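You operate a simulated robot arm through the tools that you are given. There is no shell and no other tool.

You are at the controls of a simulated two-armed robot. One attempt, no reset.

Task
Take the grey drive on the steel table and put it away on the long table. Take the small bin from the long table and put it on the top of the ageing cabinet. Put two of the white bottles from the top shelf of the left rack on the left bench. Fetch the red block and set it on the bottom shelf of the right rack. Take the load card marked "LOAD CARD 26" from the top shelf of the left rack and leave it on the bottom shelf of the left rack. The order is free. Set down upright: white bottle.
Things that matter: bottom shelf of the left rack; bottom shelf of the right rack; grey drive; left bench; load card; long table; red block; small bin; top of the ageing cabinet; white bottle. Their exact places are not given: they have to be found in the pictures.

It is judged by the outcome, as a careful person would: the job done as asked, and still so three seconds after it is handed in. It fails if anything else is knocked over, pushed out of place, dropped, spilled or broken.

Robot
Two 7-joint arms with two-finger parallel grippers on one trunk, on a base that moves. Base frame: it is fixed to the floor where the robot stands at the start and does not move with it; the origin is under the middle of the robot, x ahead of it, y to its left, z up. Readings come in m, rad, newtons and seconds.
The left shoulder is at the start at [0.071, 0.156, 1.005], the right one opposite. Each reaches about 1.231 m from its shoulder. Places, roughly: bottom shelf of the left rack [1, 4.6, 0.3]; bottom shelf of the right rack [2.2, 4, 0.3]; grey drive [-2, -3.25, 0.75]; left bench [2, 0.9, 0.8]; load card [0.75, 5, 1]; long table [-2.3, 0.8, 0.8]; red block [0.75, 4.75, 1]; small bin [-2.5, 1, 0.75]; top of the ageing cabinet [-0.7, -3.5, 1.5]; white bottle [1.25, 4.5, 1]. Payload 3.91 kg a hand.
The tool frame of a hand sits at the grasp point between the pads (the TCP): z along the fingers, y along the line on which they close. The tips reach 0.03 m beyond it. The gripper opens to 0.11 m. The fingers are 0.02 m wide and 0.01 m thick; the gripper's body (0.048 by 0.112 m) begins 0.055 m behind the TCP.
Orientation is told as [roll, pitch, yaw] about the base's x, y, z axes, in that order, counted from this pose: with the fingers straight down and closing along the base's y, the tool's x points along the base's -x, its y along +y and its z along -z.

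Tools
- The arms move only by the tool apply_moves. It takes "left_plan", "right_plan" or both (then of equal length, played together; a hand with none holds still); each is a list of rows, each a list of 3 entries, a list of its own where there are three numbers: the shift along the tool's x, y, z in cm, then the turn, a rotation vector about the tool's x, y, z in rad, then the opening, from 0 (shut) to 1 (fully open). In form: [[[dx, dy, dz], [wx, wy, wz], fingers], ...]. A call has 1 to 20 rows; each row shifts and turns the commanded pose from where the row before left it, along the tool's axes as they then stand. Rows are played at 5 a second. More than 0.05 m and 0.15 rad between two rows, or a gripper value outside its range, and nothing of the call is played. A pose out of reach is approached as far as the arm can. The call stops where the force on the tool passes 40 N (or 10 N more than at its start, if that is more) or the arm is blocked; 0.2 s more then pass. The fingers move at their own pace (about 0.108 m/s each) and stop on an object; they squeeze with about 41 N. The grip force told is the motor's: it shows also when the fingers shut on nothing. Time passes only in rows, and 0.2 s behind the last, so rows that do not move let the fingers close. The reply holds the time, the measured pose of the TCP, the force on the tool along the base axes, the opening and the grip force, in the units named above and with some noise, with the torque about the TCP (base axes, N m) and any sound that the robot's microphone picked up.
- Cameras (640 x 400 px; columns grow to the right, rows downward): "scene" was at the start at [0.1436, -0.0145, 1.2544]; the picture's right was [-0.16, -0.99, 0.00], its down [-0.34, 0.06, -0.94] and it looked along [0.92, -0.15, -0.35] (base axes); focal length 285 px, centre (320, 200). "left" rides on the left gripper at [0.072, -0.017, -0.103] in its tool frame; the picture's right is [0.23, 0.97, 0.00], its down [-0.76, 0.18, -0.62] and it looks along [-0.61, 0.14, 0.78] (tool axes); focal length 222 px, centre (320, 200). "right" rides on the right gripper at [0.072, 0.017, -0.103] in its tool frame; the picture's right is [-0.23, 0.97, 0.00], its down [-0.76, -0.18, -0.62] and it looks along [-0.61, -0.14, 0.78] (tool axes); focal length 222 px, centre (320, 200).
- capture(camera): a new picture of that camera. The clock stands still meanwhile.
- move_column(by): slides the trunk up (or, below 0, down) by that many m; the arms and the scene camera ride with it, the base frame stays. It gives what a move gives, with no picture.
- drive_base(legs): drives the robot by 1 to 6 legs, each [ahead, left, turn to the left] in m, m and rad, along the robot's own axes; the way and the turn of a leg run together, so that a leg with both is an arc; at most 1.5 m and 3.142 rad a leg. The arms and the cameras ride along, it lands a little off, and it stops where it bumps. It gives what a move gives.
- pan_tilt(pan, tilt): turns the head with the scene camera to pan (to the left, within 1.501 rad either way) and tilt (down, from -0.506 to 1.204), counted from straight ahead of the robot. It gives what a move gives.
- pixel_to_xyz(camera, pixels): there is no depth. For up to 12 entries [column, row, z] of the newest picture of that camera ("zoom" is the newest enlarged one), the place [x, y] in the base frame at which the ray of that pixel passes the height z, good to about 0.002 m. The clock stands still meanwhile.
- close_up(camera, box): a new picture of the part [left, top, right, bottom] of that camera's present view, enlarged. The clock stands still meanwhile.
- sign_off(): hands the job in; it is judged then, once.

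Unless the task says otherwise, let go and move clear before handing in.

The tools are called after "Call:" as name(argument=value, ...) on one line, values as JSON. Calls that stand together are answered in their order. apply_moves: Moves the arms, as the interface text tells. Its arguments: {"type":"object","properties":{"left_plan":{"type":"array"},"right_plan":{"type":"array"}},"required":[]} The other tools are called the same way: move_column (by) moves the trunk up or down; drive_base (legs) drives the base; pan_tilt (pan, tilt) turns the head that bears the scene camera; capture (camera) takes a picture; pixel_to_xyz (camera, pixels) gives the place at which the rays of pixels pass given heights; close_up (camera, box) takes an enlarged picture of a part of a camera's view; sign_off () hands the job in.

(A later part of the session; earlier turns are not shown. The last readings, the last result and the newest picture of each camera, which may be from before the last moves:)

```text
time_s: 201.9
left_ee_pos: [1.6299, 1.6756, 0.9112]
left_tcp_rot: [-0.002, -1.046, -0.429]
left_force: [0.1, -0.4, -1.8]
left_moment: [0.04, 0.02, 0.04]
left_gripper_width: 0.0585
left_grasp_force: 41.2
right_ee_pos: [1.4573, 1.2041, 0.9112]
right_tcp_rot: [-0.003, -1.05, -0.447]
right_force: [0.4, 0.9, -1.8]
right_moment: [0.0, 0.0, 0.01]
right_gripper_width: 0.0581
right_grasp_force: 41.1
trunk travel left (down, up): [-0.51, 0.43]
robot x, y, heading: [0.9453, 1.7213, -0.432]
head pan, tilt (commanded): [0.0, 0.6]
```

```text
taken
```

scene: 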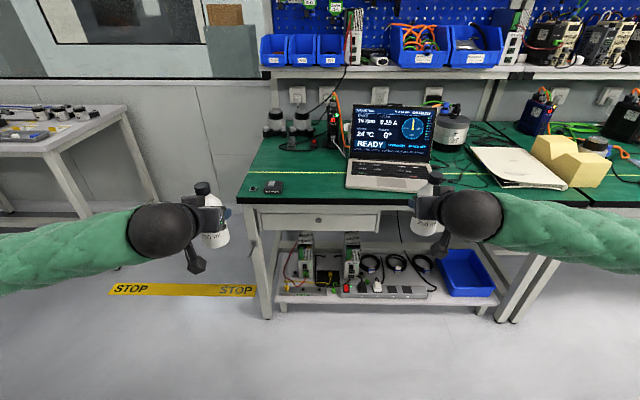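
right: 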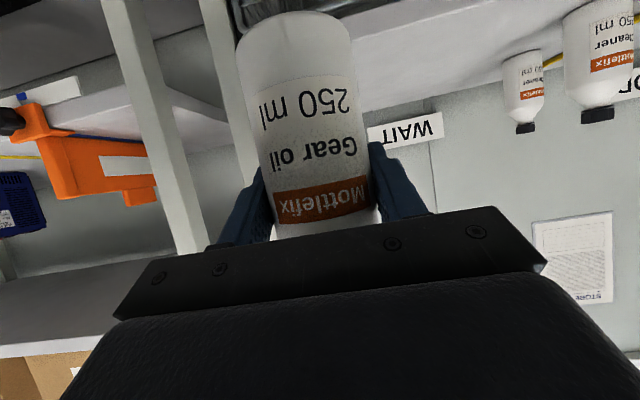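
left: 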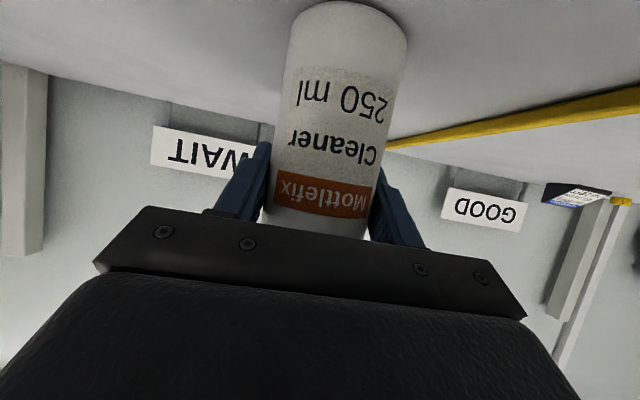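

I have a clear view of the free patch between the black item at (273,187) and the laptop at (347,187). I'll enlarge it and measure.

Call:
close_up(camera="scene", box=[230, 110, 390, 210])

Call:
pixel_to_xyz(camera="scene", pixels=[[284, 192, 0.75], [265, 193, 0.75], [347, 188, 0.75], [352, 160, 0.75], [238, 201, 0.75], [310, 203, 0.75], [300, 150, 0.75], [310, 165, 0.75], [310, 185, 0.75]])

```text
4.00 times, centred on (310, 160) of scene
```

zoom: 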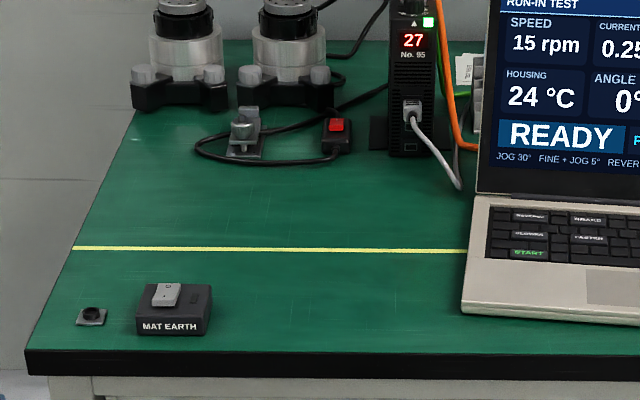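

```text
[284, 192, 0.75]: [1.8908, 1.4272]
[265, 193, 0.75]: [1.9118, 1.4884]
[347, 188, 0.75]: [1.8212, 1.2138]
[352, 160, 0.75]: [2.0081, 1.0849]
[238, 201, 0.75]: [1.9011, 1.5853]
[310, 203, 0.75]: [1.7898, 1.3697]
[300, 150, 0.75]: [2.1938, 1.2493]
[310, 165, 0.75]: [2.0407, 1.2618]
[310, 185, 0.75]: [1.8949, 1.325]
```

The free patch spans v 1.90–2.09, u 1.07–1.38. I'll bring bottle C (right hand) over to its rear part at (1.981,1.236), moving the left hand slightly aside.

Call:
apply_moves(right_plan=[[[0, 4.257, 0], [0, 0, 0], 0.4], [[0, 4.257, 0], [0, 0, 0], 0.4], [[0, 4.257, 0], [0, 0, 0], 0.4], [[0, 4.257, 0], [0, 0, 0], 0.4], [[0, 4.257, 0], [0, 0, 0], 0.4], [[0, 4.257, 0], [0, 0, 0], 0.4]], left_plan=[[[0, 4, 0], [0, 0, 0], 0.4], [[0, 4, 0], [0, 0, 0], 0.4], [[0, 0, 0], [0, 0, 0], 0.4], [[0, 0, 0], [0, 0, 0], 0.4], [[0, 0, 0], [0, 0, 0], 0.4], [[0, 0, 0], [0, 0, 0], 0.4]])

Call:
capture(camera="scene")

```text
time_s: 203.3
left_ee_pos: [1.6667, 1.7458, 0.912]
left_tcp_rot: [-0.003, -1.047, -0.427]
left_force: [-0.2, -0.2, -2.9]
left_moment: [-0.01, 0.01, -0.03]
left_gripper_width: 0.0584
left_grasp_force: 41.1
right_ee_pos: [1.5678, 1.435, 0.9102]
right_tcp_rot: [-0.004, -1.051, -0.444]
right_force: [-0.1, 0.1, -2.5]
right_moment: [-0.01, -0.03, -0.03]
right_gripper_width: 0.058
right_grasp_force: 41.1
trunk travel left (down, up): [-0.51, 0.43]
robot x, y, heading: [0.9405, 1.7222, -0.43]
head pan, tilt (commanded): [0.0, 0.6]
```

```text
taken
```

scene: 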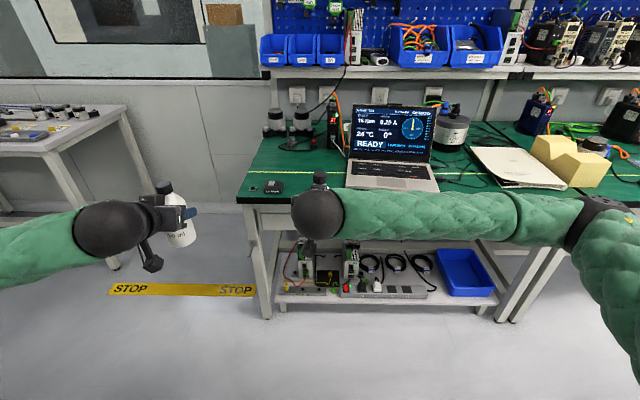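

The right hand is lined up with the patch. I'll move it straight in over the bench, ending about 4 cm above its resting height.

Call:
apply_moves(right_plan=[[[-1.9345, 0, 4.176], [0, 0, 0], 0.4], [[-1.9345, 0, 4.176], [0, 0, 0], 0.4], [[-1.9345, 0, 4.176], [0, 0, 0], 0.4], [[-1.9345, 0, 4.176], [0, 0, 0], 0.4], [[-1.9345, 0, 4.176], [0, 0, 0], 0.4], [[-1.9345, 0, 4.176], [0, 0, 0], 0.4], [[-1.9345, 0, 4.176], [0, 0, 0], 0.4], [[-1.9345, 0, 4.176], [0, 0, 0], 0.4], [[-1.9345, 0, 4.176], [0, 0, 0], 0.4], [[-1.9345, 0, 4.176], [0, 0, 0], 0.4]])

Call:
capture(camera="scene")

Call:
capture(camera="right")

```text
time_s: 205.5
left_ee_pos: [1.6687, 1.7472, 0.9116]
left_tcp_rot: [-0.003, -1.047, -0.428]
left_force: [0.3, -0.2, -3.6]
left_moment: [-0.01, -0.04, 0.02]
left_gripper_width: 0.0584
left_grasp_force: 41.2
right_ee_pos: [1.9827, 1.2377, 0.8709]
right_tcp_rot: [-0.002, -1.053, -0.445]
right_force: [0.5, 0.2, -2.4]
right_moment: [0.01, -0.01, 0.0]
right_gripper_width: 0.0583
right_grasp_force: 41.4
trunk travel left (down, up): [-0.51, 0.43]
robot x, y, heading: [0.9474, 1.7221, -0.431]
head pan, tilt (commanded): [0.0, 0.6]
```

```text
taken
```

scene: 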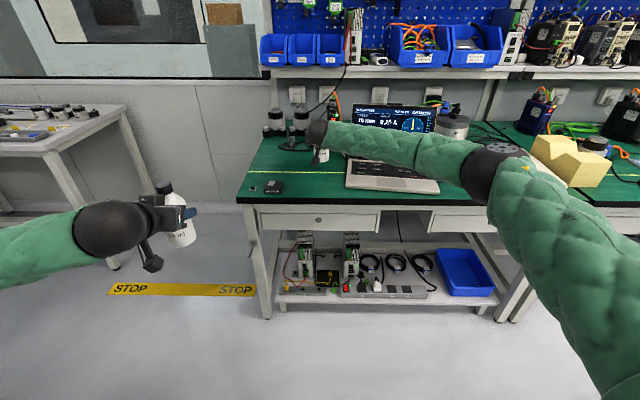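

```text
taken
```

right: 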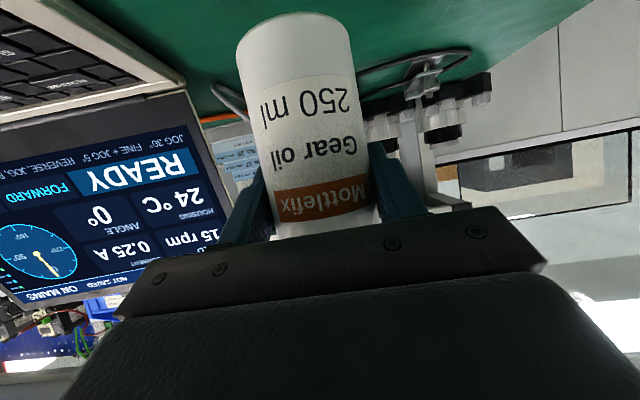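

Bottle C hovers over the patch with the laptop and clip clear. I'll lower it.

Call:
apply_moves(right_plan=[[[1.042, 0, 0.595], [0, 0, 0], 0.4], [[1.042, 0, 0.595], [0, 0, 0], 0.4], [[1.042, 0, 0.595], [0, 0, 0], 0.4], [[0.26, 0, 0.149], [0, 0, 0], 0.4], [[0, 0, 0], [0, 0, 0], 0.4]])

Call:
capture(camera="right")

```text
time_s: 206.7
left_ee_pos: [1.6674, 1.7461, 0.9107]
left_tcp_rot: [0.0, -1.048, -0.431]
left_force: [0.7, -0.5, -3.2]
left_moment: [0.02, -0.04, 0.03]
left_gripper_width: 0.0582
left_grasp_force: 40.8
right_ee_pos: [1.9834, 1.2385, 0.8326]
right_tcp_rot: [-0.001, -1.05, -0.446]
right_force: [0.1, -0.4, -1.4]
right_moment: [0.0, 0.0, 0.01]
right_gripper_width: 0.0582
right_grasp_force: 41.0
trunk travel left (down, up): [-0.51, 0.43]
robot x, y, heading: [0.944, 1.7207, -0.429]
head pan, tilt (commanded): [0.0, 0.6]
```

```text
taken
```

right: 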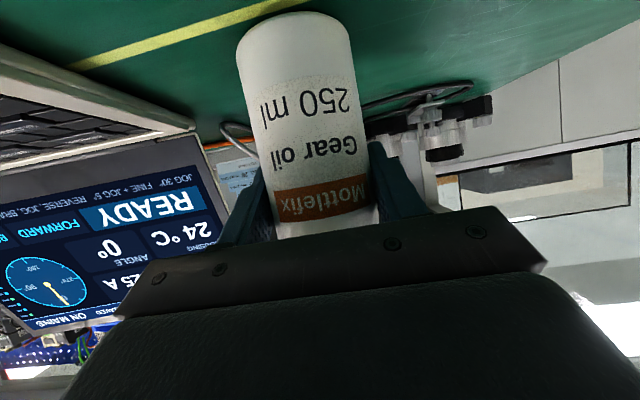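

Near the surface now (z=0.833, expected contact at about 0.827). I'll continue in 2 mm steps, watching for the upward force.

Call:
apply_moves(right_plan=[[[0.1736, 0, 0.0992], [0, 0, 0], 0.4], [[0.1736, 0, 0.0992], [0, 0, 0], 0.4], [[0, 0, 0], [0, 0, 0], 0.4]])

```text
time_s: 207.5
left_ee_pos: [1.6669, 1.746, 0.9122]
left_tcp_rot: [-0.001, -1.048, -0.429]
left_force: [0.4, 0.3, -2.7]
left_moment: [0.04, 0.02, 0.01]
left_gripper_width: 0.0582
left_grasp_force: 40.4
right_ee_pos: [1.9836, 1.2384, 0.8295]
right_tcp_rot: [-0.002, -1.048, -0.447]
right_force: [-0.4, 0.5, -1.7]
right_moment: [-0.01, -0.01, 0.01]
right_gripper_width: 0.0581
right_grasp_force: 41.0
trunk travel left (down, up): [-0.51, 0.43]
robot x, y, heading: [0.9428, 1.7206, -0.426]
head pan, tilt (commanded): [0.0, 0.6]
```

Call:
apply_moves(right_plan=[[[0.1736, 0, 0.0992], [0, 0, 0], 0.4], [[0.1736, 0, 0.0992], [0, 0, 0], 0.4], [[0, 0, 0], [0, 0, 0], 0.4]])

```text
time_s: 208.3
left_ee_pos: [1.6658, 1.7463, 0.9126]
left_tcp_rot: [-0.001, -1.049, -0.429]
left_force: [-0.5, 0.4, -1.5]
left_moment: [-0.01, 0.01, -0.02]
left_gripper_width: 0.0585
left_grasp_force: 41.3
right_ee_pos: [1.984, 1.2384, 0.8278]
right_tcp_rot: [0.001, -1.054, -0.447]
right_force: [4.6, -5.1, 10.4]
right_moment: [-0.42, -0.23, 0.06]
right_gripper_width: 0.0585
right_grasp_force: 40.9
trunk travel left (down, up): [-0.51, 0.43]
robot x, y, heading: [0.9438, 1.7186, -0.427]
head pan, tilt (commanded): [0.0, 0.6]
```

Contact is there (10 N up). I'll ease 1 mm, open the fingers and withdraw back along them.

Call:
apply_moves(right_plan=[[[-0.0868, 0, -0.0496], [0, 0, 0], 0.4], [[0, 0, 0], [0, 0, 0], 0.6], [[0, 0, 0], [0, 0, 0], 0.8], [[0, 0, 0], [0, 0, 0], 0.85], [[0, 0, -2], [0, 0, 0], 0.85], [[0, 0, -3], [0, 0, 0], 0.85], [[0, 0, -4], [0, 0, 0], 0.85], [[0, 0, -4], [0, 0, 0], 0.85]])

Call:
capture(camera="right")

Call:
capture(camera="scene")

```text
time_s: 210.1
left_ee_pos: [1.6656, 1.7465, 0.9124]
left_tcp_rot: [0.0, -1.049, -0.429]
left_force: [0.5, -0.1, -2.3]
left_moment: [-0.03, 0.0, 0.03]
left_gripper_width: 0.0584
left_grasp_force: 41.2
right_ee_pos: [1.8818, 1.2866, 0.8896]
right_tcp_rot: [-0.001, -1.053, -0.446]
right_force: [0.5, 0.3, 0.0]
right_moment: [-0.03, -0.03, 0.0]
right_gripper_width: 0.0934
right_grasp_force: 0.0
trunk travel left (down, up): [-0.51, 0.43]
robot x, y, heading: [0.9413, 1.721, -0.43]
head pan, tilt (commanded): [0.0, 0.6]
```

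```text
taken
```

right: 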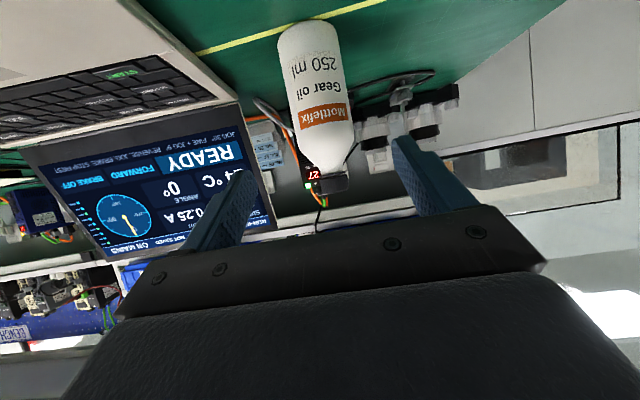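

```text
taken
```

scene: 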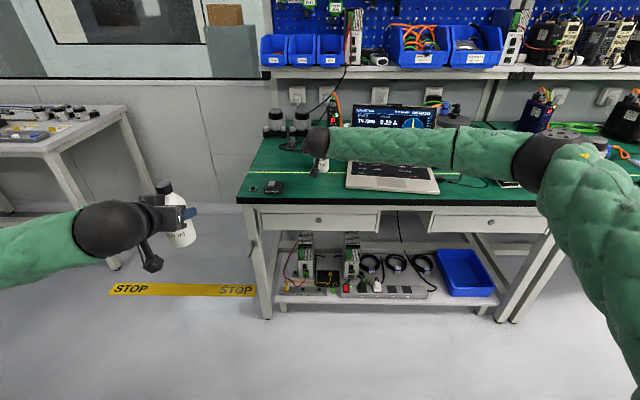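

Bottle C stands upright on the bench. I'll withdraw the right hand fully and move it aside to the right.

Call:
apply_moves(right_plan=[[[2.09, 0, -3.643], [0, 0, 0], 0.85], [[2.09, 0, -3.643], [0, 0, 0], 0.85], [[2.09, 0, -3.643], [0, 0, 0], 0.85], [[2.09, 0, -3.643], [0, 0, 0], 0.85], [[2.09, 0, -3.643], [0, 0, 0], 0.85], [[2.09, 0, -3.643], [0, 0, 0], 0.85], [[2.09, 0, -3.643], [0, 0, 0], 0.85], [[0, -4.5, 0], [0, 0, 0], 0.85], [[0, -4.5, 0], [0, 0, 0], 0.85], [[0, -4.5, 0], [0, 0, 0], 0.85], [[0, -4.5, 0], [0, 0, 0], 0.85], [[0, -4.5, 0], [0, 0, 0], 0.85], [[0, -4.5, 0], [0, 0, 0], 0.5]])

Call:
capture(camera="scene")

```text
time_s: 212.9
left_ee_pos: [1.6661, 1.748, 0.9132]
left_tcp_rot: [0.001, -1.047, -0.429]
left_force: [0.1, 0.6, -2.4]
left_moment: [-0.01, 0.02, 0.0]
left_gripper_width: 0.0585
left_grasp_force: 40.8
right_ee_pos: [1.4976, 1.1707, 0.8927]
right_tcp_rot: [-0.001, -1.052, -0.446]
right_force: [-0.2, -0.6, 0.4]
right_moment: [-0.01, -0.02, 0.0]
right_gripper_width: 0.0549
right_grasp_force: 0.0
trunk travel left (down, up): [-0.51, 0.43]
robot x, y, heading: [0.9452, 1.7188, -0.429]
head pan, tilt (commanded): [0.0, 0.6]
```

```text
taken
```

scene: 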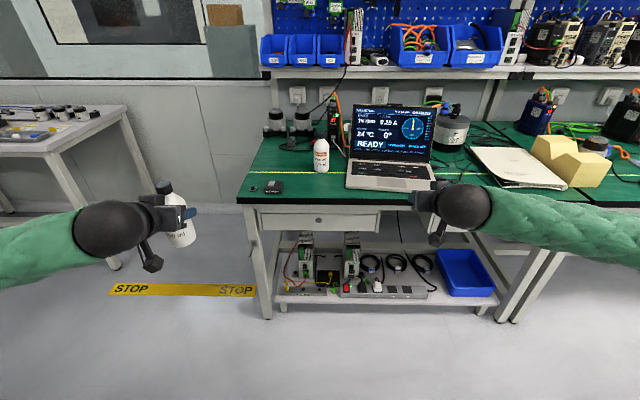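

Bottle C stands at (321,155). Now I'll bring bottle B with the left hand to the spot in front of it, about (1.911,1.320).

Call:
apply_moves(left_plan=[[[0, -4.788, 0], [0, 0, 0], 0.4], [[0, -4.788, 0], [0, 0, 0], 0.4], [[0, -4.788, 0], [0, 0, 0], 0.4], [[0, -4.788, 0], [0, 0, 0], 0.4], [[0, -4.788, 0], [0, 0, 0], 0.4], [[0, -4.788, 0], [0, 0, 0], 0.4], [[-1.825, 0, 4.082], [0, 0, 0], 0.4], [[-1.825, 0, 4.082], [0, 0, 0], 0.4], [[-1.825, 0, 4.082], [0, 0, 0], 0.4], [[-1.825, 0, 4.082], [0, 0, 0], 0.4], [[-1.825, 0, 4.082], [0, 0, 0], 0.4], [[-1.825, 0, 4.082], [0, 0, 0], 0.4], [[-1.825, 0, 4.082], [0, 0, 0], 0.4]])

Call:
capture(camera="left")

Call:
capture(camera="scene")

```text
time_s: 215.7
left_ee_pos: [1.8281, 1.3544, 0.8778]
left_tcp_rot: [0.0, -1.049, -0.433]
left_force: [0.0, 0.0, -3.5]
left_moment: [0.02, 0.0, 0.02]
left_gripper_width: 0.0584
left_grasp_force: 41.0
right_ee_pos: [1.4982, 1.1694, 0.8915]
right_tcp_rot: [0.001, -1.051, -0.447]
right_force: [0.0, 0.5, -0.7]
right_moment: [0.0, -0.01, 0.03]
right_gripper_width: 0.055
right_grasp_force: 0.1
trunk travel left (down, up): [-0.51, 0.43]
robot x, y, heading: [0.9437, 1.7198, -0.433]
head pan, tilt (commanded): [0.0, 0.6]
```

```text
taken
```

left: 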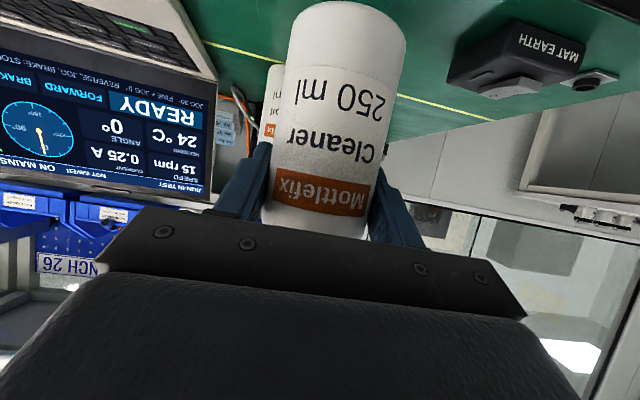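

```text
taken
```

scene: 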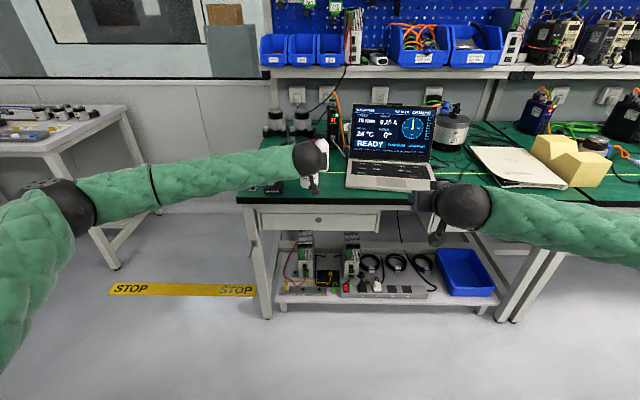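

Two more steps forward are needed to the spot (8.9 cm). I'll make them, then lower most of the way.

Call:
apply_moves(left_plan=[[[-2.22, 0.18, 3.86], [0, 0, 0], 0.4], [[-2.22, 0.18, 3.86], [0, 0, 0], 0.4], [[1.0, 0, 0.577], [0, 0, 0], 0.4], [[1.0, 0, 0.577], [0, 0, 0], 0.4], [[0.9, 0, 0.519], [0, 0, 0], 0.4], [[0.3, 0, 0.173], [0, 0, 0], 0.4], [[0, 0, 0], [0, 0, 0], 0.4]])

Call:
capture(camera="left")

```text
time_s: 217.3
left_ee_pos: [1.9086, 1.3221, 0.8415]
left_tcp_rot: [0.001, -1.046, -0.43]
left_force: [0.7, -0.8, -2.2]
left_moment: [-0.02, -0.01, 0.03]
left_gripper_width: 0.0584
left_grasp_force: 40.7
right_ee_pos: [1.498, 1.169, 0.8914]
right_tcp_rot: [-0.002, -1.051, -0.447]
right_force: [0.4, 0.1, -0.2]
right_moment: [0.02, -0.02, 0.01]
right_gripper_width: 0.0553
right_grasp_force: 0.1
trunk travel left (down, up): [-0.51, 0.43]
robot x, y, heading: [0.9499, 1.7196, -0.434]
head pan, tilt (commanded): [0.0, 0.6]
```

```text
taken
```

left: 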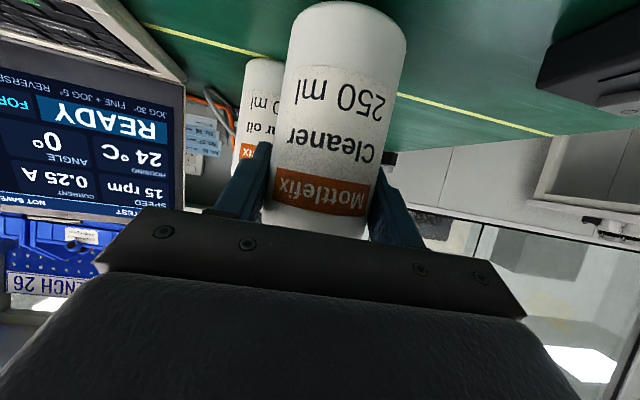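

About 1.1 cm remains to contact (z=0.8415 against ~0.830). I'll lower in fine steps.

Call:
apply_moves(left_plan=[[[0.347, 0, 0.2], [0, 0, 0], 0.4], [[0.347, 0, 0.2], [0, 0, 0], 0.4], [[0.173, 0, 0.1], [0, 0, 0], 0.4], [[0, 0, 0], [0, 0, 0], 0.4]])

```text
time_s: 218.3
left_ee_pos: [1.9102, 1.3216, 0.8317]
left_tcp_rot: [-0.003, -1.049, -0.429]
left_force: [0.5, 0.4, -2.9]
left_moment: [-0.04, -0.02, 0.01]
left_gripper_width: 0.0584
left_grasp_force: 41.4
right_ee_pos: [1.4991, 1.1697, 0.8913]
right_tcp_rot: [-0.003, -1.05, -0.447]
right_force: [0.3, 0.2, -0.3]
right_moment: [0.01, -0.04, -0.01]
right_gripper_width: 0.0551
right_grasp_force: 0.0
trunk travel left (down, up): [-0.51, 0.43]
robot x, y, heading: [0.9444, 1.7207, -0.436]
head pan, tilt (commanded): [0.0, 0.6]
```

Call:
apply_moves(left_plan=[[[0.13, 0, 0.075], [0, 0, 0], 0.4], [[0.13, 0, 0.075], [0, 0, 0], 0.4], [[0, 0, 0], [0, 0, 0], 0.4]])

```text
time_s: 219.1
left_ee_pos: [1.9099, 1.3213, 0.8302]
left_tcp_rot: [-0.002, -1.051, -0.43]
left_force: [-0.1, 3.3, 9.4]
left_moment: [0.51, -0.09, 0.02]
left_gripper_width: 0.0586
left_grasp_force: 41.0
right_ee_pos: [1.4988, 1.1695, 0.8931]
right_tcp_rot: [-0.001, -1.053, -0.447]
right_force: [-0.7, 0.5, 0.0]
right_moment: [0.01, -0.01, -0.01]
right_gripper_width: 0.0553
right_grasp_force: 0.1
trunk travel left (down, up): [-0.51, 0.43]
robot x, y, heading: [0.9475, 1.7213, -0.434]
head pan, tilt (commanded): [0.0, 0.6]
```

Contact shows 9.4 N up, so bottle B is on the bench. I'll ease off 1 mm, open and withdraw along the fingers.

Call:
apply_moves(left_plan=[[[-0.0868, 0, -0.0496], [0, 0, 0], 0.4], [[0, 0, 0], [0, 0, 0], 0.6], [[0, 0, 0], [0, 0, 0], 0.8], [[0, 0, 0], [0, 0, 0], 0.85], [[0, 0, -2], [0, 0, 0], 0.85], [[0, 0, -3], [0, 0, 0], 0.85], [[0, 0, -4], [0, 0, 0], 0.85], [[0, 0, -4], [0, 0, 0], 0.85], [[2.09, 0, -3.643], [0, 0, 0], 0.85], [[2.09, 0, -3.643], [0, 0, 0], 0.85], [[2.09, 0, -3.643], [0, 0, 0], 0.85], [[2.09, 0, -3.643], [0, 0, 0], 0.85], [[2.09, 0, -3.643], [0, 0, 0], 0.85], [[2.09, 0, -3.643], [0, 0, 0], 0.85]])

Call:
capture(camera="scene")

Call:
capture(camera="left")

```text
time_s: 222.1
left_ee_pos: [1.5787, 1.4751, 0.8954]
left_tcp_rot: [0.0, -1.048, -0.43]
left_force: [0.0, -0.2, 0.6]
left_moment: [-0.01, 0.01, -0.01]
left_gripper_width: 0.0937
left_grasp_force: 0.0
right_ee_pos: [1.4978, 1.1686, 0.8916]
right_tcp_rot: [-0.001, -1.053, -0.447]
right_force: [0.5, 0.0, 0.5]
right_moment: [0.0, 0.04, 0.02]
right_gripper_width: 0.0551
right_grasp_force: 0.1
trunk travel left (down, up): [-0.51, 0.43]
robot x, y, heading: [0.9452, 1.7239, -0.432]
head pan, tilt (commanded): [0.0, 0.6]
```

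```text
taken
```

scene: 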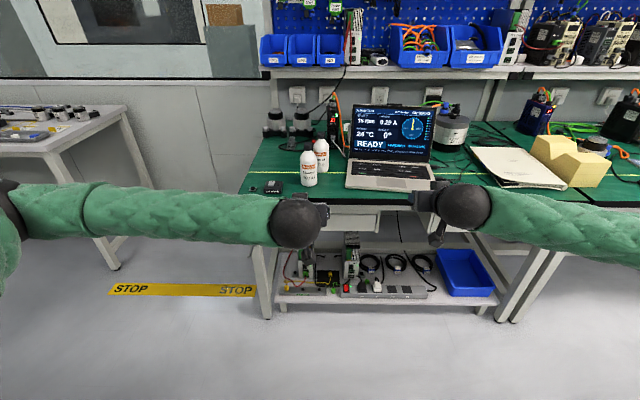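

```text
taken
```

left: 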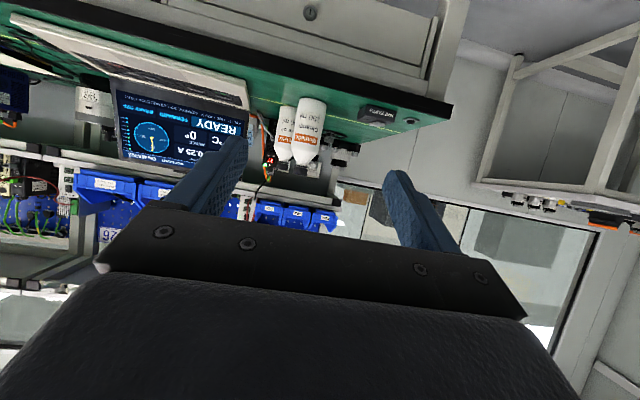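

Both bottles stand upright on the left bench at (310,170) and (321,155). I'll fold the left hand back to its own side, then drive away from the bench toward the long table.

Call:
apply_moves(left_plan=[[[0, 4, 0], [0, 0, 0], 0.5], [[0, 4, 0], [0, 0, 0], 0.5], [[0, 4, 0], [0, 0, 0], 0.5], [[0, 4, 0], [0, 0, 0], 0.5], [[0, 4, 0], [0, 0, 0], 0.5]])

Call:
drive_base(legs=[[-0.1, -0.45, 0], [-0.45, -0.75, 0], [-0.45, -0.75, 0]])

Call:
capture(camera="scene")

```text
time_s: 223.3
left_ee_pos: [1.6589, 1.6542, 0.8956]
left_tcp_rot: [-0.004, -1.047, -0.43]
left_force: [0.2, 0.1, 0.8]
left_moment: [-0.02, 0.0, 0.02]
left_gripper_width: 0.0547
left_grasp_force: 0.1
right_ee_pos: [1.498, 1.1689, 0.8932]
right_tcp_rot: [-0.001, -1.053, -0.447]
right_force: [-0.1, -0.3, 0.2]
right_moment: [0.04, -0.03, -0.01]
right_gripper_width: 0.0551
right_grasp_force: 0.0
trunk travel left (down, up): [-0.51, 0.43]
robot x, y, heading: [0.9439, 1.7208, -0.43]
head pan, tilt (commanded): [0.0, 0.6]
```

```text
time_s: 234.3
left_ee_pos: [-0.0405, 0.3524, 0.8953]
left_tcp_rot: [-0.001, -1.048, -0.441]
left_force: [0.3, -0.3, 0.2]
left_moment: [-0.01, -0.01, 0.02]
left_gripper_width: 0.055
left_grasp_force: 0.0
right_ee_pos: [-0.2061, -0.1299, 0.8921]
right_tcp_rot: [0.0, -1.052, -0.458]
right_force: [-0.3, -0.9, 0.2]
right_moment: [-0.04, -0.04, 0.01]
right_gripper_width: 0.0548
right_grasp_force: 0.0
trunk travel left (down, up): [-0.51, 0.43]
robot x, y, heading: [-0.7506, 0.4298, -0.448]
head pan, tilt (commanded): [0.0, 0.6]
```

```text
taken
```

scene: 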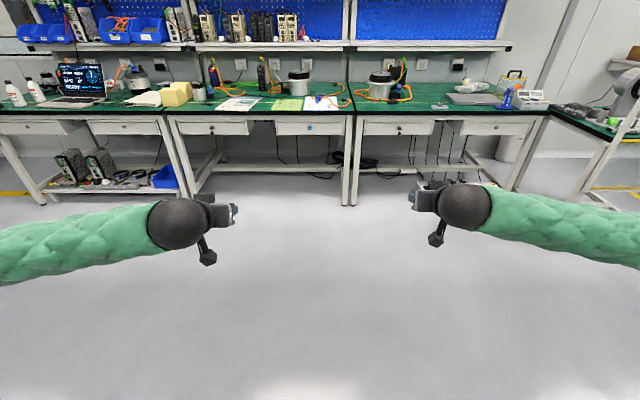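

The room behind me is clear and the bench with the two bottles is at a distance. I'll turn half a circle to face the long table.

Call:
drive_base(legs=[[0, 0, 1.57], [0, 0, 1.57]])

Call:
pan_tilt(pan=0.0, tilt=0.4)

Call:
capture(camera="scene")

```text
time_s: 242.2
left_ee_pos: [-1.4598, 0.5411, 0.8956]
left_tcp_rot: [-0.003, -1.047, 2.645]
left_force: [-0.3, -0.3, -0.2]
left_moment: [0.01, 0.02, 0.0]
left_gripper_width: 0.0552
left_grasp_force: 0.1
right_ee_pos: [-1.2674, 1.0135, 0.8923]
right_tcp_rot: [-0.002, -1.05, 2.628]
right_force: [-0.3, 0.7, -0.7]
right_moment: [0.02, 0.01, 0.01]
right_gripper_width: 0.0549
right_grasp_force: 0.1
trunk travel left (down, up): [-0.51, 0.43]
robot x, y, heading: [-0.7523, 0.4282, 2.646]
head pan, tilt (commanded): [0.0, 0.6]
```

```text
time_s: 242.9
left_ee_pos: [-1.4597, 0.5406, 0.8953]
left_tcp_rot: [-0.001, -1.049, 2.646]
left_force: [0.0, -0.1, 0.3]
left_moment: [0.0, 0.03, -0.01]
left_gripper_width: 0.0553
left_grasp_force: 0.1
right_ee_pos: [-1.2667, 1.0141, 0.8926]
right_tcp_rot: [-0.001, -1.051, 2.628]
right_force: [-0.3, -0.2, 1.0]
right_moment: [0.06, 0.02, -0.03]
right_gripper_width: 0.0551
right_grasp_force: 0.1
trunk travel left (down, up): [-0.51, 0.43]
robot x, y, heading: [-0.7541, 0.4316, 2.646]
head pan, tilt (commanded): [0.0, 0.4]
```

```text
taken
```

scene: 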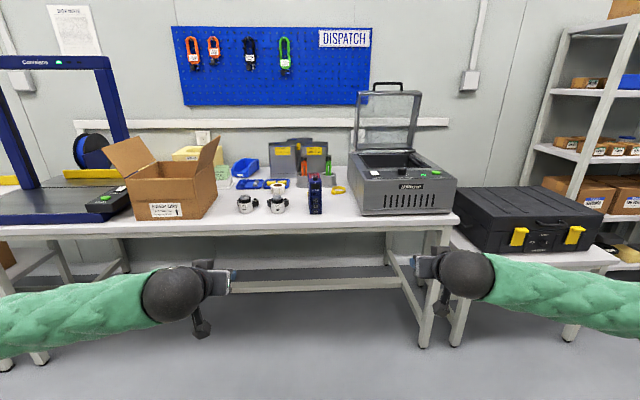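

The long table is ahead, under the DISPATCH board; a small blue bin appears at (245,168). I'll enlarge the table top.

Call:
close_up(camera="scene", box=[90, 120, 360, 240])

Call:
close_up(camera="scene", box=[215, 130, 355, 220])

```text
2.37 times, centred on (225, 180) of scene
```

zoom: 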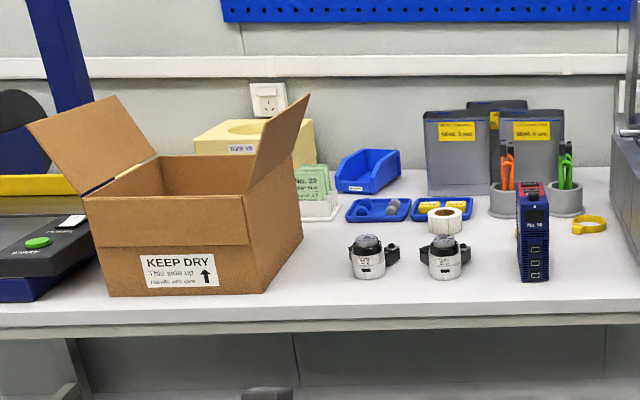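

```text
4.44 times, centred on (285, 175) of scene
```

zoom: 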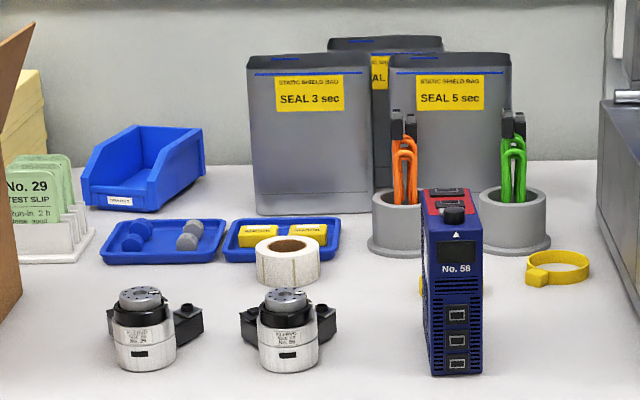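

The small blue open bin is at the back of the table (enlarged (145,165)), behind two blue trays. I'll measure it now, then raise the trunk for a second view to get the table height.

Call:
pixel_to_xyz(camera="zoom", pixels=[[88, 207, 0.72], [88, 207, 0.75], [88, 207, 0.78], [160, 211, 0.72], [160, 211, 0.75], [160, 211, 0.78], [204, 178, 0.75], [146, 372, 0.72], [146, 372, 0.75], [146, 372, 0.78]])

Call:
move_column(by=0.3)

Call:
capture(camera="scene")

Call:
close_up(camera="scene", box=[215, 190, 355, 280])

```text
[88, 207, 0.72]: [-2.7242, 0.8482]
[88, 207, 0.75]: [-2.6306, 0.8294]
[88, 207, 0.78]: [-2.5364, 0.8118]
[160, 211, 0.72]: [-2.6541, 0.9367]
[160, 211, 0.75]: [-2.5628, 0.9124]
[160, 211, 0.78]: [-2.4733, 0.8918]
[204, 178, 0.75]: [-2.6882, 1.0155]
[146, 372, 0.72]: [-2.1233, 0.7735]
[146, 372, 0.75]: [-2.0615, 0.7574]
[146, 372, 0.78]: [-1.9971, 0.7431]
```

```text
time_s: 245.9
left_ee_pos: [-1.4593, 0.5407, 1.1956]
left_tcp_rot: [-0.002, -1.047, 2.646]
left_force: [-0.3, -0.4, 0.3]
left_moment: [0.0, 0.02, 0.0]
left_gripper_width: 0.0549
left_grasp_force: 0.1
right_ee_pos: [-1.2679, 1.0134, 1.1919]
right_tcp_rot: [-0.002, -1.05, 2.628]
right_force: [-0.3, 0.0, 0.5]
right_moment: [0.0, 0.01, 0.0]
right_gripper_width: 0.055
right_grasp_force: 0.1
trunk travel left (down, up): [-0.81, 0.13]
robot x, y, heading: [-0.7516, 0.4263, 2.643]
head pan, tilt (commanded): [0.0, 0.4]
```

```text
taken
```

scene: 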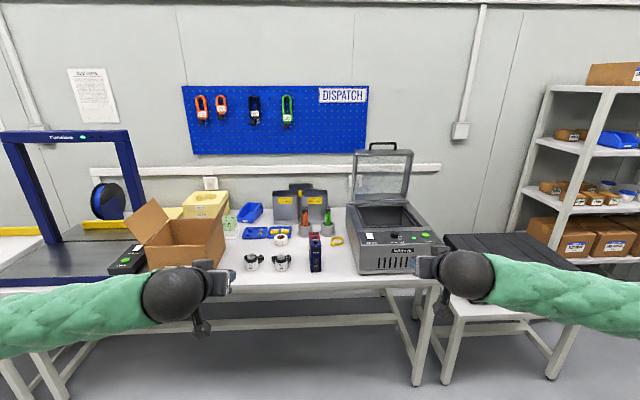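

```text
4.44 times, centred on (285, 235) of scene
```

zoom: 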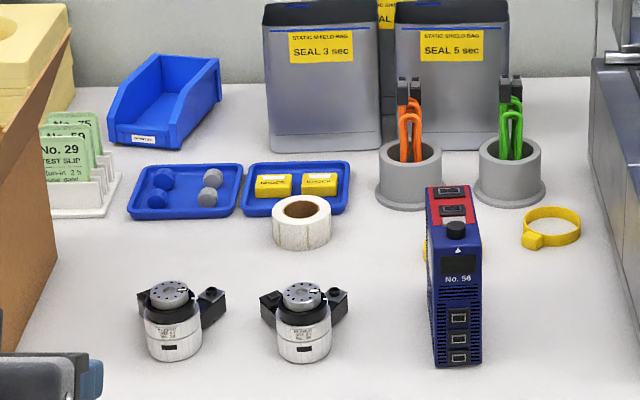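

Call:
pixel_to_xyz(camera="zoom", pixels=[[110, 143, 0.72], [110, 143, 0.75], [110, 143, 0.78], [172, 149, 0.72], [172, 149, 0.75], [172, 149, 0.78], [219, 104, 0.75], [171, 361, 0.72], [171, 361, 0.75], [171, 361, 0.78]])

```text
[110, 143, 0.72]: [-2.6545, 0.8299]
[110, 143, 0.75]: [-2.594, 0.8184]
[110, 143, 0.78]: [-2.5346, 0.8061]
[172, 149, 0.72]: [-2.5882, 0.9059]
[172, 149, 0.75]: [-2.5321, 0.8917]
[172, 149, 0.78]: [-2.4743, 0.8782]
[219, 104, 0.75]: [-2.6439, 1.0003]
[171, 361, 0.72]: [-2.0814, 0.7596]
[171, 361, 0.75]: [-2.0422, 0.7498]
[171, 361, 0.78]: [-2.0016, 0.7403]
```

Both views agree at z≈0.778 for the long table; the bin's front base runs from about (−2.538,0.808) to (−2.478,0.880). I'll locate the table's front edge and other border points before driving closer.

Call:
pixel_to_xyz(camera="scene", pixels=[[330, 283, 0.778], [240, 287, 0.778], [427, 274, 0.778], [417, 383, 0], [385, 318, 0], [440, 383, 0]])

Call:
drive_base(legs=[[0.55, 0.3, 0.0]])

Call:
pan_tilt(pan=0.0, tilt=0.5)

Call:
capture(camera="scene")

```text
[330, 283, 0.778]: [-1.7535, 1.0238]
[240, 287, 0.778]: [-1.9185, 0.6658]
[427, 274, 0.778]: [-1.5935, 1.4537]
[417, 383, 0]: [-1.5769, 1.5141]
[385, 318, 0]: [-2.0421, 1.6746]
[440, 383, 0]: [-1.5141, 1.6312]
```

```text
time_s: 249.4
left_ee_pos: [-2.0851, 0.539, 1.1949]
left_tcp_rot: [-0.002, -1.047, 2.65]
left_force: [0.4, -0.1, -0.1]
left_moment: [0.01, 0.01, 0.03]
left_gripper_width: 0.0552
left_grasp_force: 0.1
right_ee_pos: [-1.8944, 1.013, 1.1912]
right_tcp_rot: [-0.001, -1.05, 2.636]
right_force: [-0.3, 0.2, 0.0]
right_moment: [0.0, -0.02, 0.03]
right_gripper_width: 0.0547
right_grasp_force: 0.0
trunk travel left (down, up): [-0.81, 0.13]
robot x, y, heading: [-1.377, 0.4305, 2.652]
head pan, tilt (commanded): [0.0, 0.4]
```

```text
time_s: 250.1
left_ee_pos: [-2.0854, 0.5384, 1.1958]
left_tcp_rot: [-0.002, -1.048, 2.652]
left_force: [-0.4, -0.4, -0.7]
left_moment: [0.02, -0.02, 0.01]
left_gripper_width: 0.0549
left_grasp_force: 0.0
right_ee_pos: [-1.895, 1.0135, 1.1916]
right_tcp_rot: [0.0, -1.05, 2.633]
right_force: [0.1, 0.9, 0.2]
right_moment: [-0.06, -0.01, -0.01]
right_gripper_width: 0.055
right_grasp_force: 0.1
trunk travel left (down, up): [-0.81, 0.13]
robot x, y, heading: [-1.3781, 0.4287, 2.646]
head pan, tilt (commanded): [0.0, 0.499]
```

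```text
taken
```

scene: 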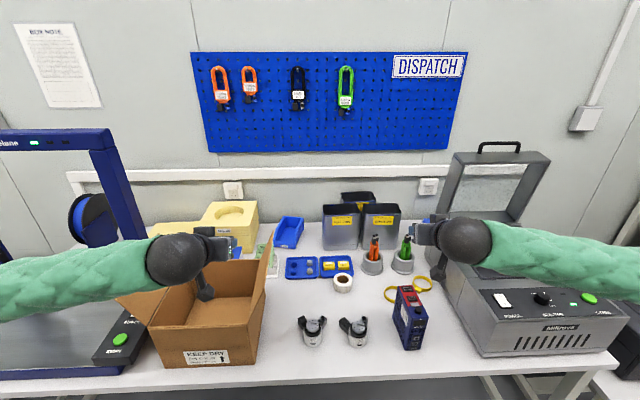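

The robot is now closer, with the bin at (290,232) behind the trays. I'll enlarge it for its exact shape.

Call:
close_up(camera="scene", box=[255, 205, 335, 255])

Call:
close_up(camera="scene", box=[200, 180, 440, 330])

```text
8.00 times, centred on (295, 230) of scene
```

zoom: 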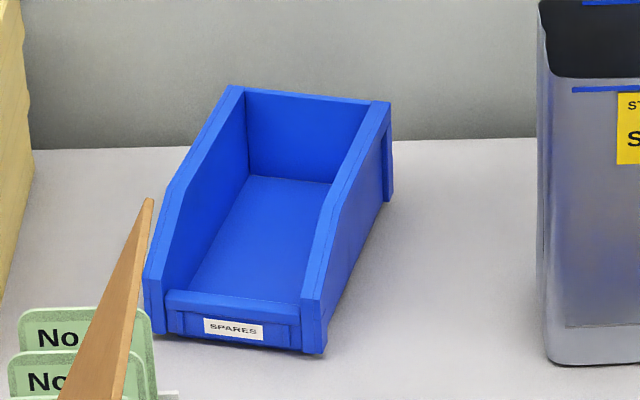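

```text
2.67 times, centred on (320, 255) of scene
```

zoom: 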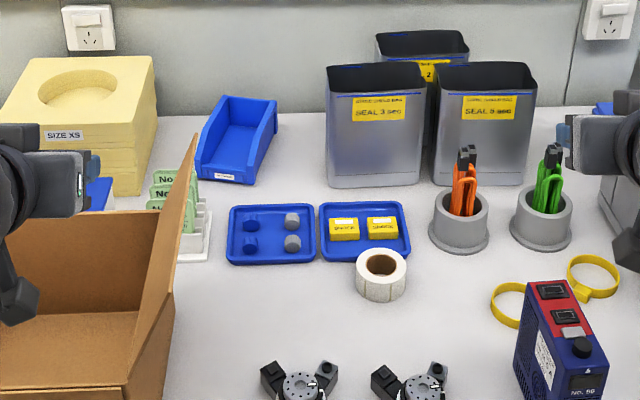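

The bin is labelled SPARES, an open-fronted stacking bin. I'll take the large enlargement again and measure its corners.

Call:
close_up(camera="scene", box=[255, 205, 335, 255])

Call:
pixel_to_xyz(camera="zoom", pixels=[[152, 335, 0.778], [323, 354, 0.778], [391, 200, 0.778], [230, 86, 0.84], [230, 86, 0.85], [390, 103, 0.84], [390, 103, 0.85], [390, 103, 0.86], [320, 300, 0.81], [145, 278, 0.81]])

```text
8.00 times, centred on (295, 230) of scene
```

zoom: 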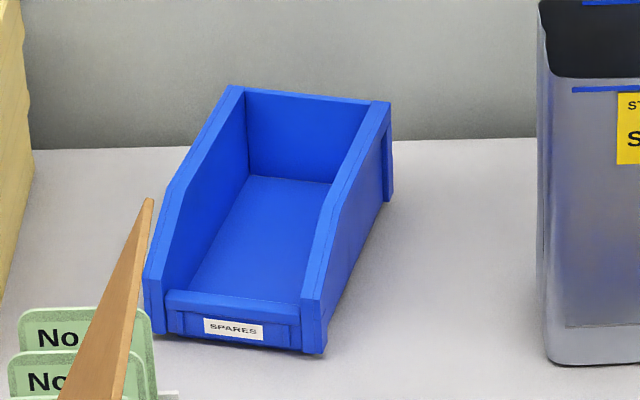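

```text
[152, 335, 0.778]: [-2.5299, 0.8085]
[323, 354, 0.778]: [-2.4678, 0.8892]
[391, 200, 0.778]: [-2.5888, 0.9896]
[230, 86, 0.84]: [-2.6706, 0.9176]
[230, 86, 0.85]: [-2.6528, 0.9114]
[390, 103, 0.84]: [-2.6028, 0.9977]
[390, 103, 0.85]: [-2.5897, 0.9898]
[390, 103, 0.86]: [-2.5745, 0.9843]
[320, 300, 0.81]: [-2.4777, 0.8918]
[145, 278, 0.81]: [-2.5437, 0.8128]
```

The bin is about 0.10 m wide, 0.157 deep and 0.072 high, its depth pointing along 2.47 rad; I'll pinch its right side wall. First I'll bring the left hand upright and back from above the cardboard box.

Call:
apply_moves(left_plan=[[[0, 0, 0], [0, 0.15, 0], 0.5], [[0, 0, 0], [0, 0.15, 0], 0.5], [[0, 0, 0], [0, 0.15, 0], 0.5], [[0, 0, 0], [0, 0.15, 0], 0.5], [[0, 0, 0], [0, 0.15, 0], 0.5], [[0, 0, 0], [0, 0.15, 0], 0.5], [[0, 0, 0], [0, 0.147, 0], 0.5], [[4, 1.5, -2], [0, 0, 0], 0.5], [[4, 1.5, -2], [0, 0, 0], 0.5], [[4, 1.5, -2], [0, 0, 0], 0.5], [[4, 1.5, -2], [0, 0, 0], 0.5], [[4, 1.5, -2], [0, 0, 0], 0.5], [[4, 1.5, -2], [0, 0, 0], 0.5]])

Call:
capture(camera="scene")

```text
time_s: 252.9
left_ee_pos: [-1.9168, 0.343, 1.3136]
left_tcp_rot: [-0.002, -0.003, 2.647]
left_force: [0.3, -0.3, 0.6]
left_moment: [-0.01, 0.0, -0.05]
left_gripper_width: 0.0548
left_grasp_force: 0.0
right_ee_pos: [-1.8935, 1.0116, 1.1937]
right_tcp_rot: [-0.002, -1.054, 2.632]
right_force: [0.6, 0.5, -0.4]
right_moment: [-0.03, 0.0, 0.04]
right_gripper_width: 0.0548
right_grasp_force: 0.0
trunk travel left (down, up): [-0.81, 0.13]
robot x, y, heading: [-1.3751, 0.426, 2.648]
head pan, tilt (commanded): [0.0, 0.499]
```

```text
taken
```

scene: 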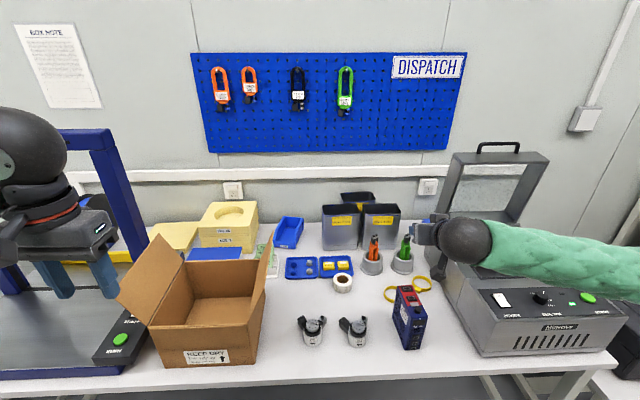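

The left hand is out of the way, and the table is fully visible. I'll drive 14 cm closer and 10 cm to the left for reach.

Call:
drive_base(legs=[[0.14, 0.1, 0.0]])

Call:
capture(camera="scene")

```text
time_s: 254.4
left_ee_pos: [-2.0905, 0.3274, 1.3131]
left_tcp_rot: [0.0, -0.002, 2.646]
left_force: [-0.1, 0.0, 0.9]
left_moment: [-0.02, -0.05, 0.0]
left_gripper_width: 0.055
left_grasp_force: 0.1
right_ee_pos: [-2.0661, 0.995, 1.1924]
right_tcp_rot: [0.0, -1.049, 2.629]
right_force: [0.7, 0.1, 0.6]
right_moment: [0.01, -0.04, -0.03]
right_gripper_width: 0.0551
right_grasp_force: 0.1
trunk travel left (down, up): [-0.81, 0.13]
robot x, y, heading: [-1.5499, 0.408, 2.649]
head pan, tilt (commanded): [0.0, 0.499]
```

```text
taken
```

scene: 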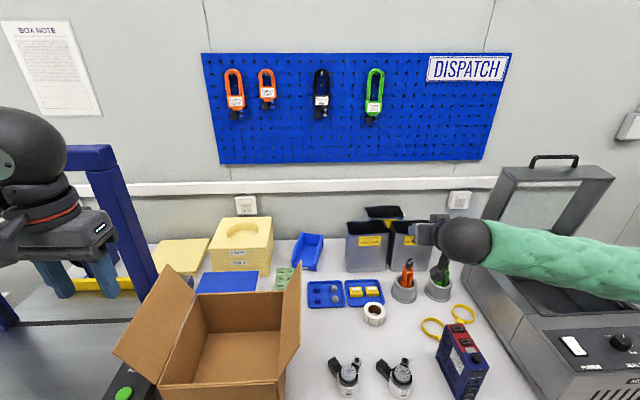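

The robot is at u≈−1.57, 0.45 m from the table's edge. I'll set the right hand's tilt to 0.6 rad and yaw to 2.455, swing it over toward the bin's line, and lift the left hand a bit.

Call:
apply_moves(right_plan=[[[0, 0, 0], [0, 0.15, 0], 0.5], [[0, 0, 0], [0, 0.15, 0], 0.5], [[0, 0, 0], [0, 0.15, 0], 0.5], [[0, 0, 0], [0.049, 0, 0.0718], 0.5], [[0, 0, 0], [0.049, 0, 0.0718], 0.5], [[0, 4.1, 0], [0, 0, 0], 0.5], [[0, 4.1, 0], [0, 0, 0], 0.5], [[0, 4.1, 0], [0, 0, 0], 0.5], [[0, 4.1, 0], [0, 0, 0], 0.5], [[0, 4.1, 0], [0, 0, 0], 0.5], [[0, 4.1, 0], [0, 0, 0], 0.5], [[0, 4.1, 0], [0, 0, 0], 0.5], [[0, 4.1, 0], [0, 0, 0], 0.5]], left_plan=[[[0, 0, -3], [0, 0, 0], 0.5], [[0, 0, -3], [0, 0, 0], 0.5], [[0, 0, -3], [0, 0, 0], 0.5], [[0, 0, -3], [0, 0, 0], 0.5], [[0, 0, 0], [0, 0, 0], 0.5], [[0, 0, 0], [0, 0, 0], 0.5], [[0, 0, 0], [0, 0, 0], 0.5], [[0, 0, 0], [0, 0, 0], 0.5], [[0, 0, 0], [0, 0, 0], 0.5], [[0, 0, 0], [0, 0, 0], 0.5], [[0, 0, 0], [0, 0, 0], 0.5], [[0, 0, 0], [0, 0, 0], 0.5], [[0, 0, 0], [0, 0, 0], 0.5]])

Call:
capture(camera="scene")

Call:
capture(camera="right")

```text
time_s: 257.2
left_ee_pos: [-2.0936, 0.3269, 1.4317]
left_tcp_rot: [-0.002, -0.002, 2.644]
left_force: [-0.1, -0.2, -0.1]
left_moment: [0.0, -0.03, 0.02]
left_gripper_width: 0.0549
left_grasp_force: 0.1
right_ee_pos: [-2.2773, 0.7414, 1.1894]
right_tcp_rot: [-0.002, -0.603, 2.455]
right_force: [0.2, -0.6, -0.1]
right_moment: [-0.01, 0.02, 0.0]
right_gripper_width: 0.0551
right_grasp_force: 0.1
trunk travel left (down, up): [-0.81, 0.13]
robot x, y, heading: [-1.5516, 0.4099, 2.641]
head pan, tilt (commanded): [0.0, 0.499]
```

```text
taken
```

scene: 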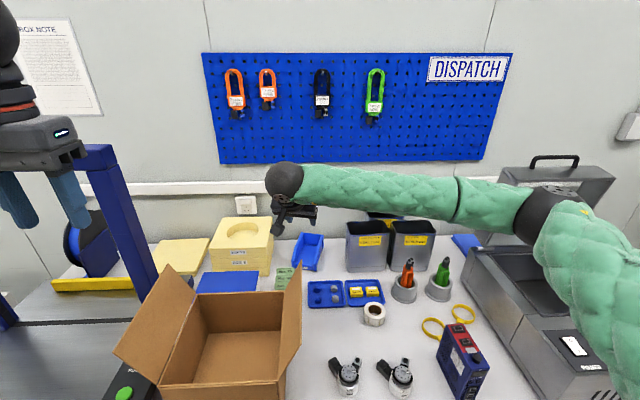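

```text
taken
```

right: 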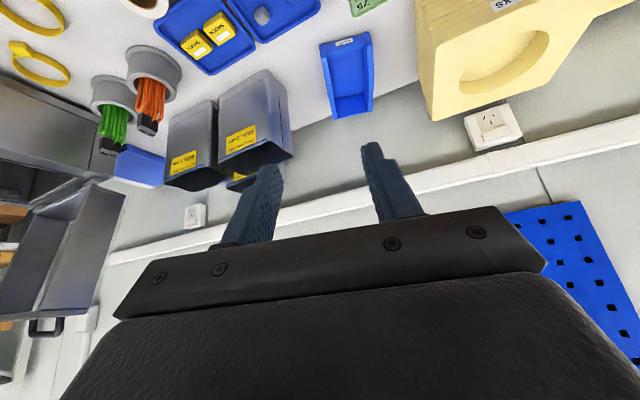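

The hand's camera shows the bin at (348,75), well lined up with the fingers. I'll move the base 7 cm closer and lower the trunk 10 cm.

Call:
drive_base(legs=[[0.07, 0.0, 0.0]])

Call:
move_column(by=-0.1)

Call:
capture(camera="right")

Call:
close_up(camera="scene", box=[255, 150, 415, 250])

```text
time_s: 258.2
left_ee_pos: [-2.1507, 0.3614, 1.433]
left_tcp_rot: [-0.002, -0.004, 2.647]
left_force: [0.9, 0.5, 0.5]
left_moment: [0.0, 0.02, 0.01]
left_gripper_width: 0.0551
left_grasp_force: 0.1
right_ee_pos: [-2.3362, 0.774, 1.1928]
right_tcp_rot: [0.001, -0.604, 2.456]
right_force: [0.3, -0.1, 0.6]
right_moment: [-0.03, 0.01, -0.01]
right_gripper_width: 0.055
right_grasp_force: 0.0
trunk travel left (down, up): [-0.81, 0.13]
robot x, y, heading: [-1.6124, 0.4414, 2.647]
head pan, tilt (commanded): [0.0, 0.499]
```

```text
time_s: 259.5
left_ee_pos: [-2.1547, 0.3625, 1.3315]
left_tcp_rot: [0.0, -0.001, 2.647]
left_force: [0.1, -0.2, 0.4]
left_moment: [-0.02, -0.02, 0.01]
left_gripper_width: 0.0549
left_grasp_force: 0.2
right_ee_pos: [-2.3384, 0.7771, 1.0893]
right_tcp_rot: [-0.001, -0.604, 2.456]
right_force: [-0.7, -0.1, 0.8]
right_moment: [0.02, 0.01, -0.02]
right_gripper_width: 0.0548
right_grasp_force: 0.0
trunk travel left (down, up): [-0.71, 0.23]
robot x, y, heading: [-1.6155, 0.4426, 2.642]
head pan, tilt (commanded): [0.0, 0.499]
```

```text
taken
```

right: 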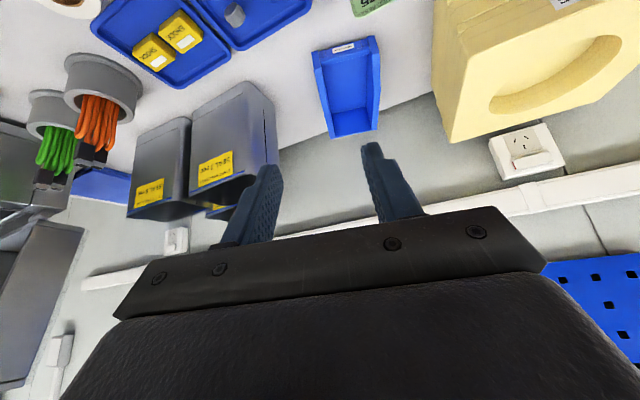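

```text
4.00 times, centred on (335, 200) of scene
```

zoom: 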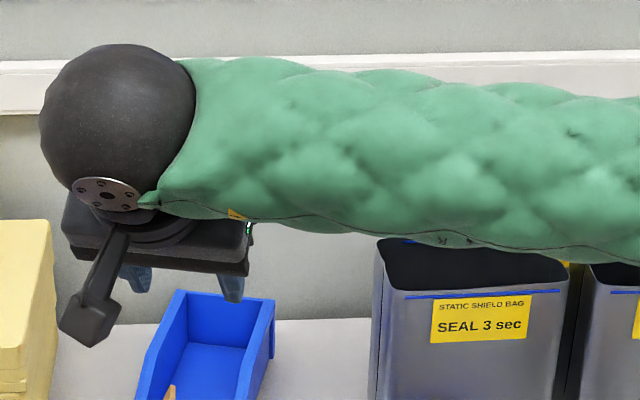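

I'll check the bin's corners through the right hand's camera, now that it is close.

Call:
close_up(camera="right", box=[270, 20, 430, 120])

```text
4.00 times, centred on (350, 70) of right
```

zoom: 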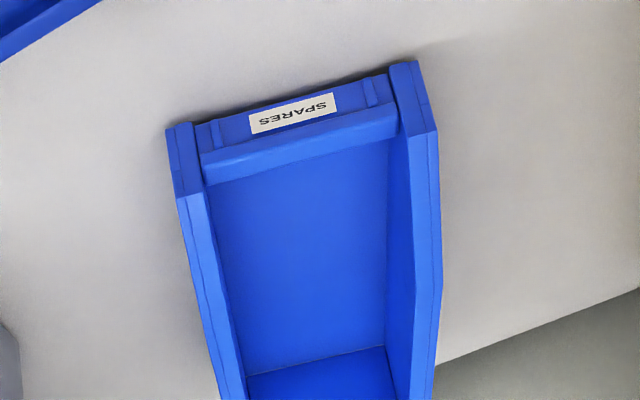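

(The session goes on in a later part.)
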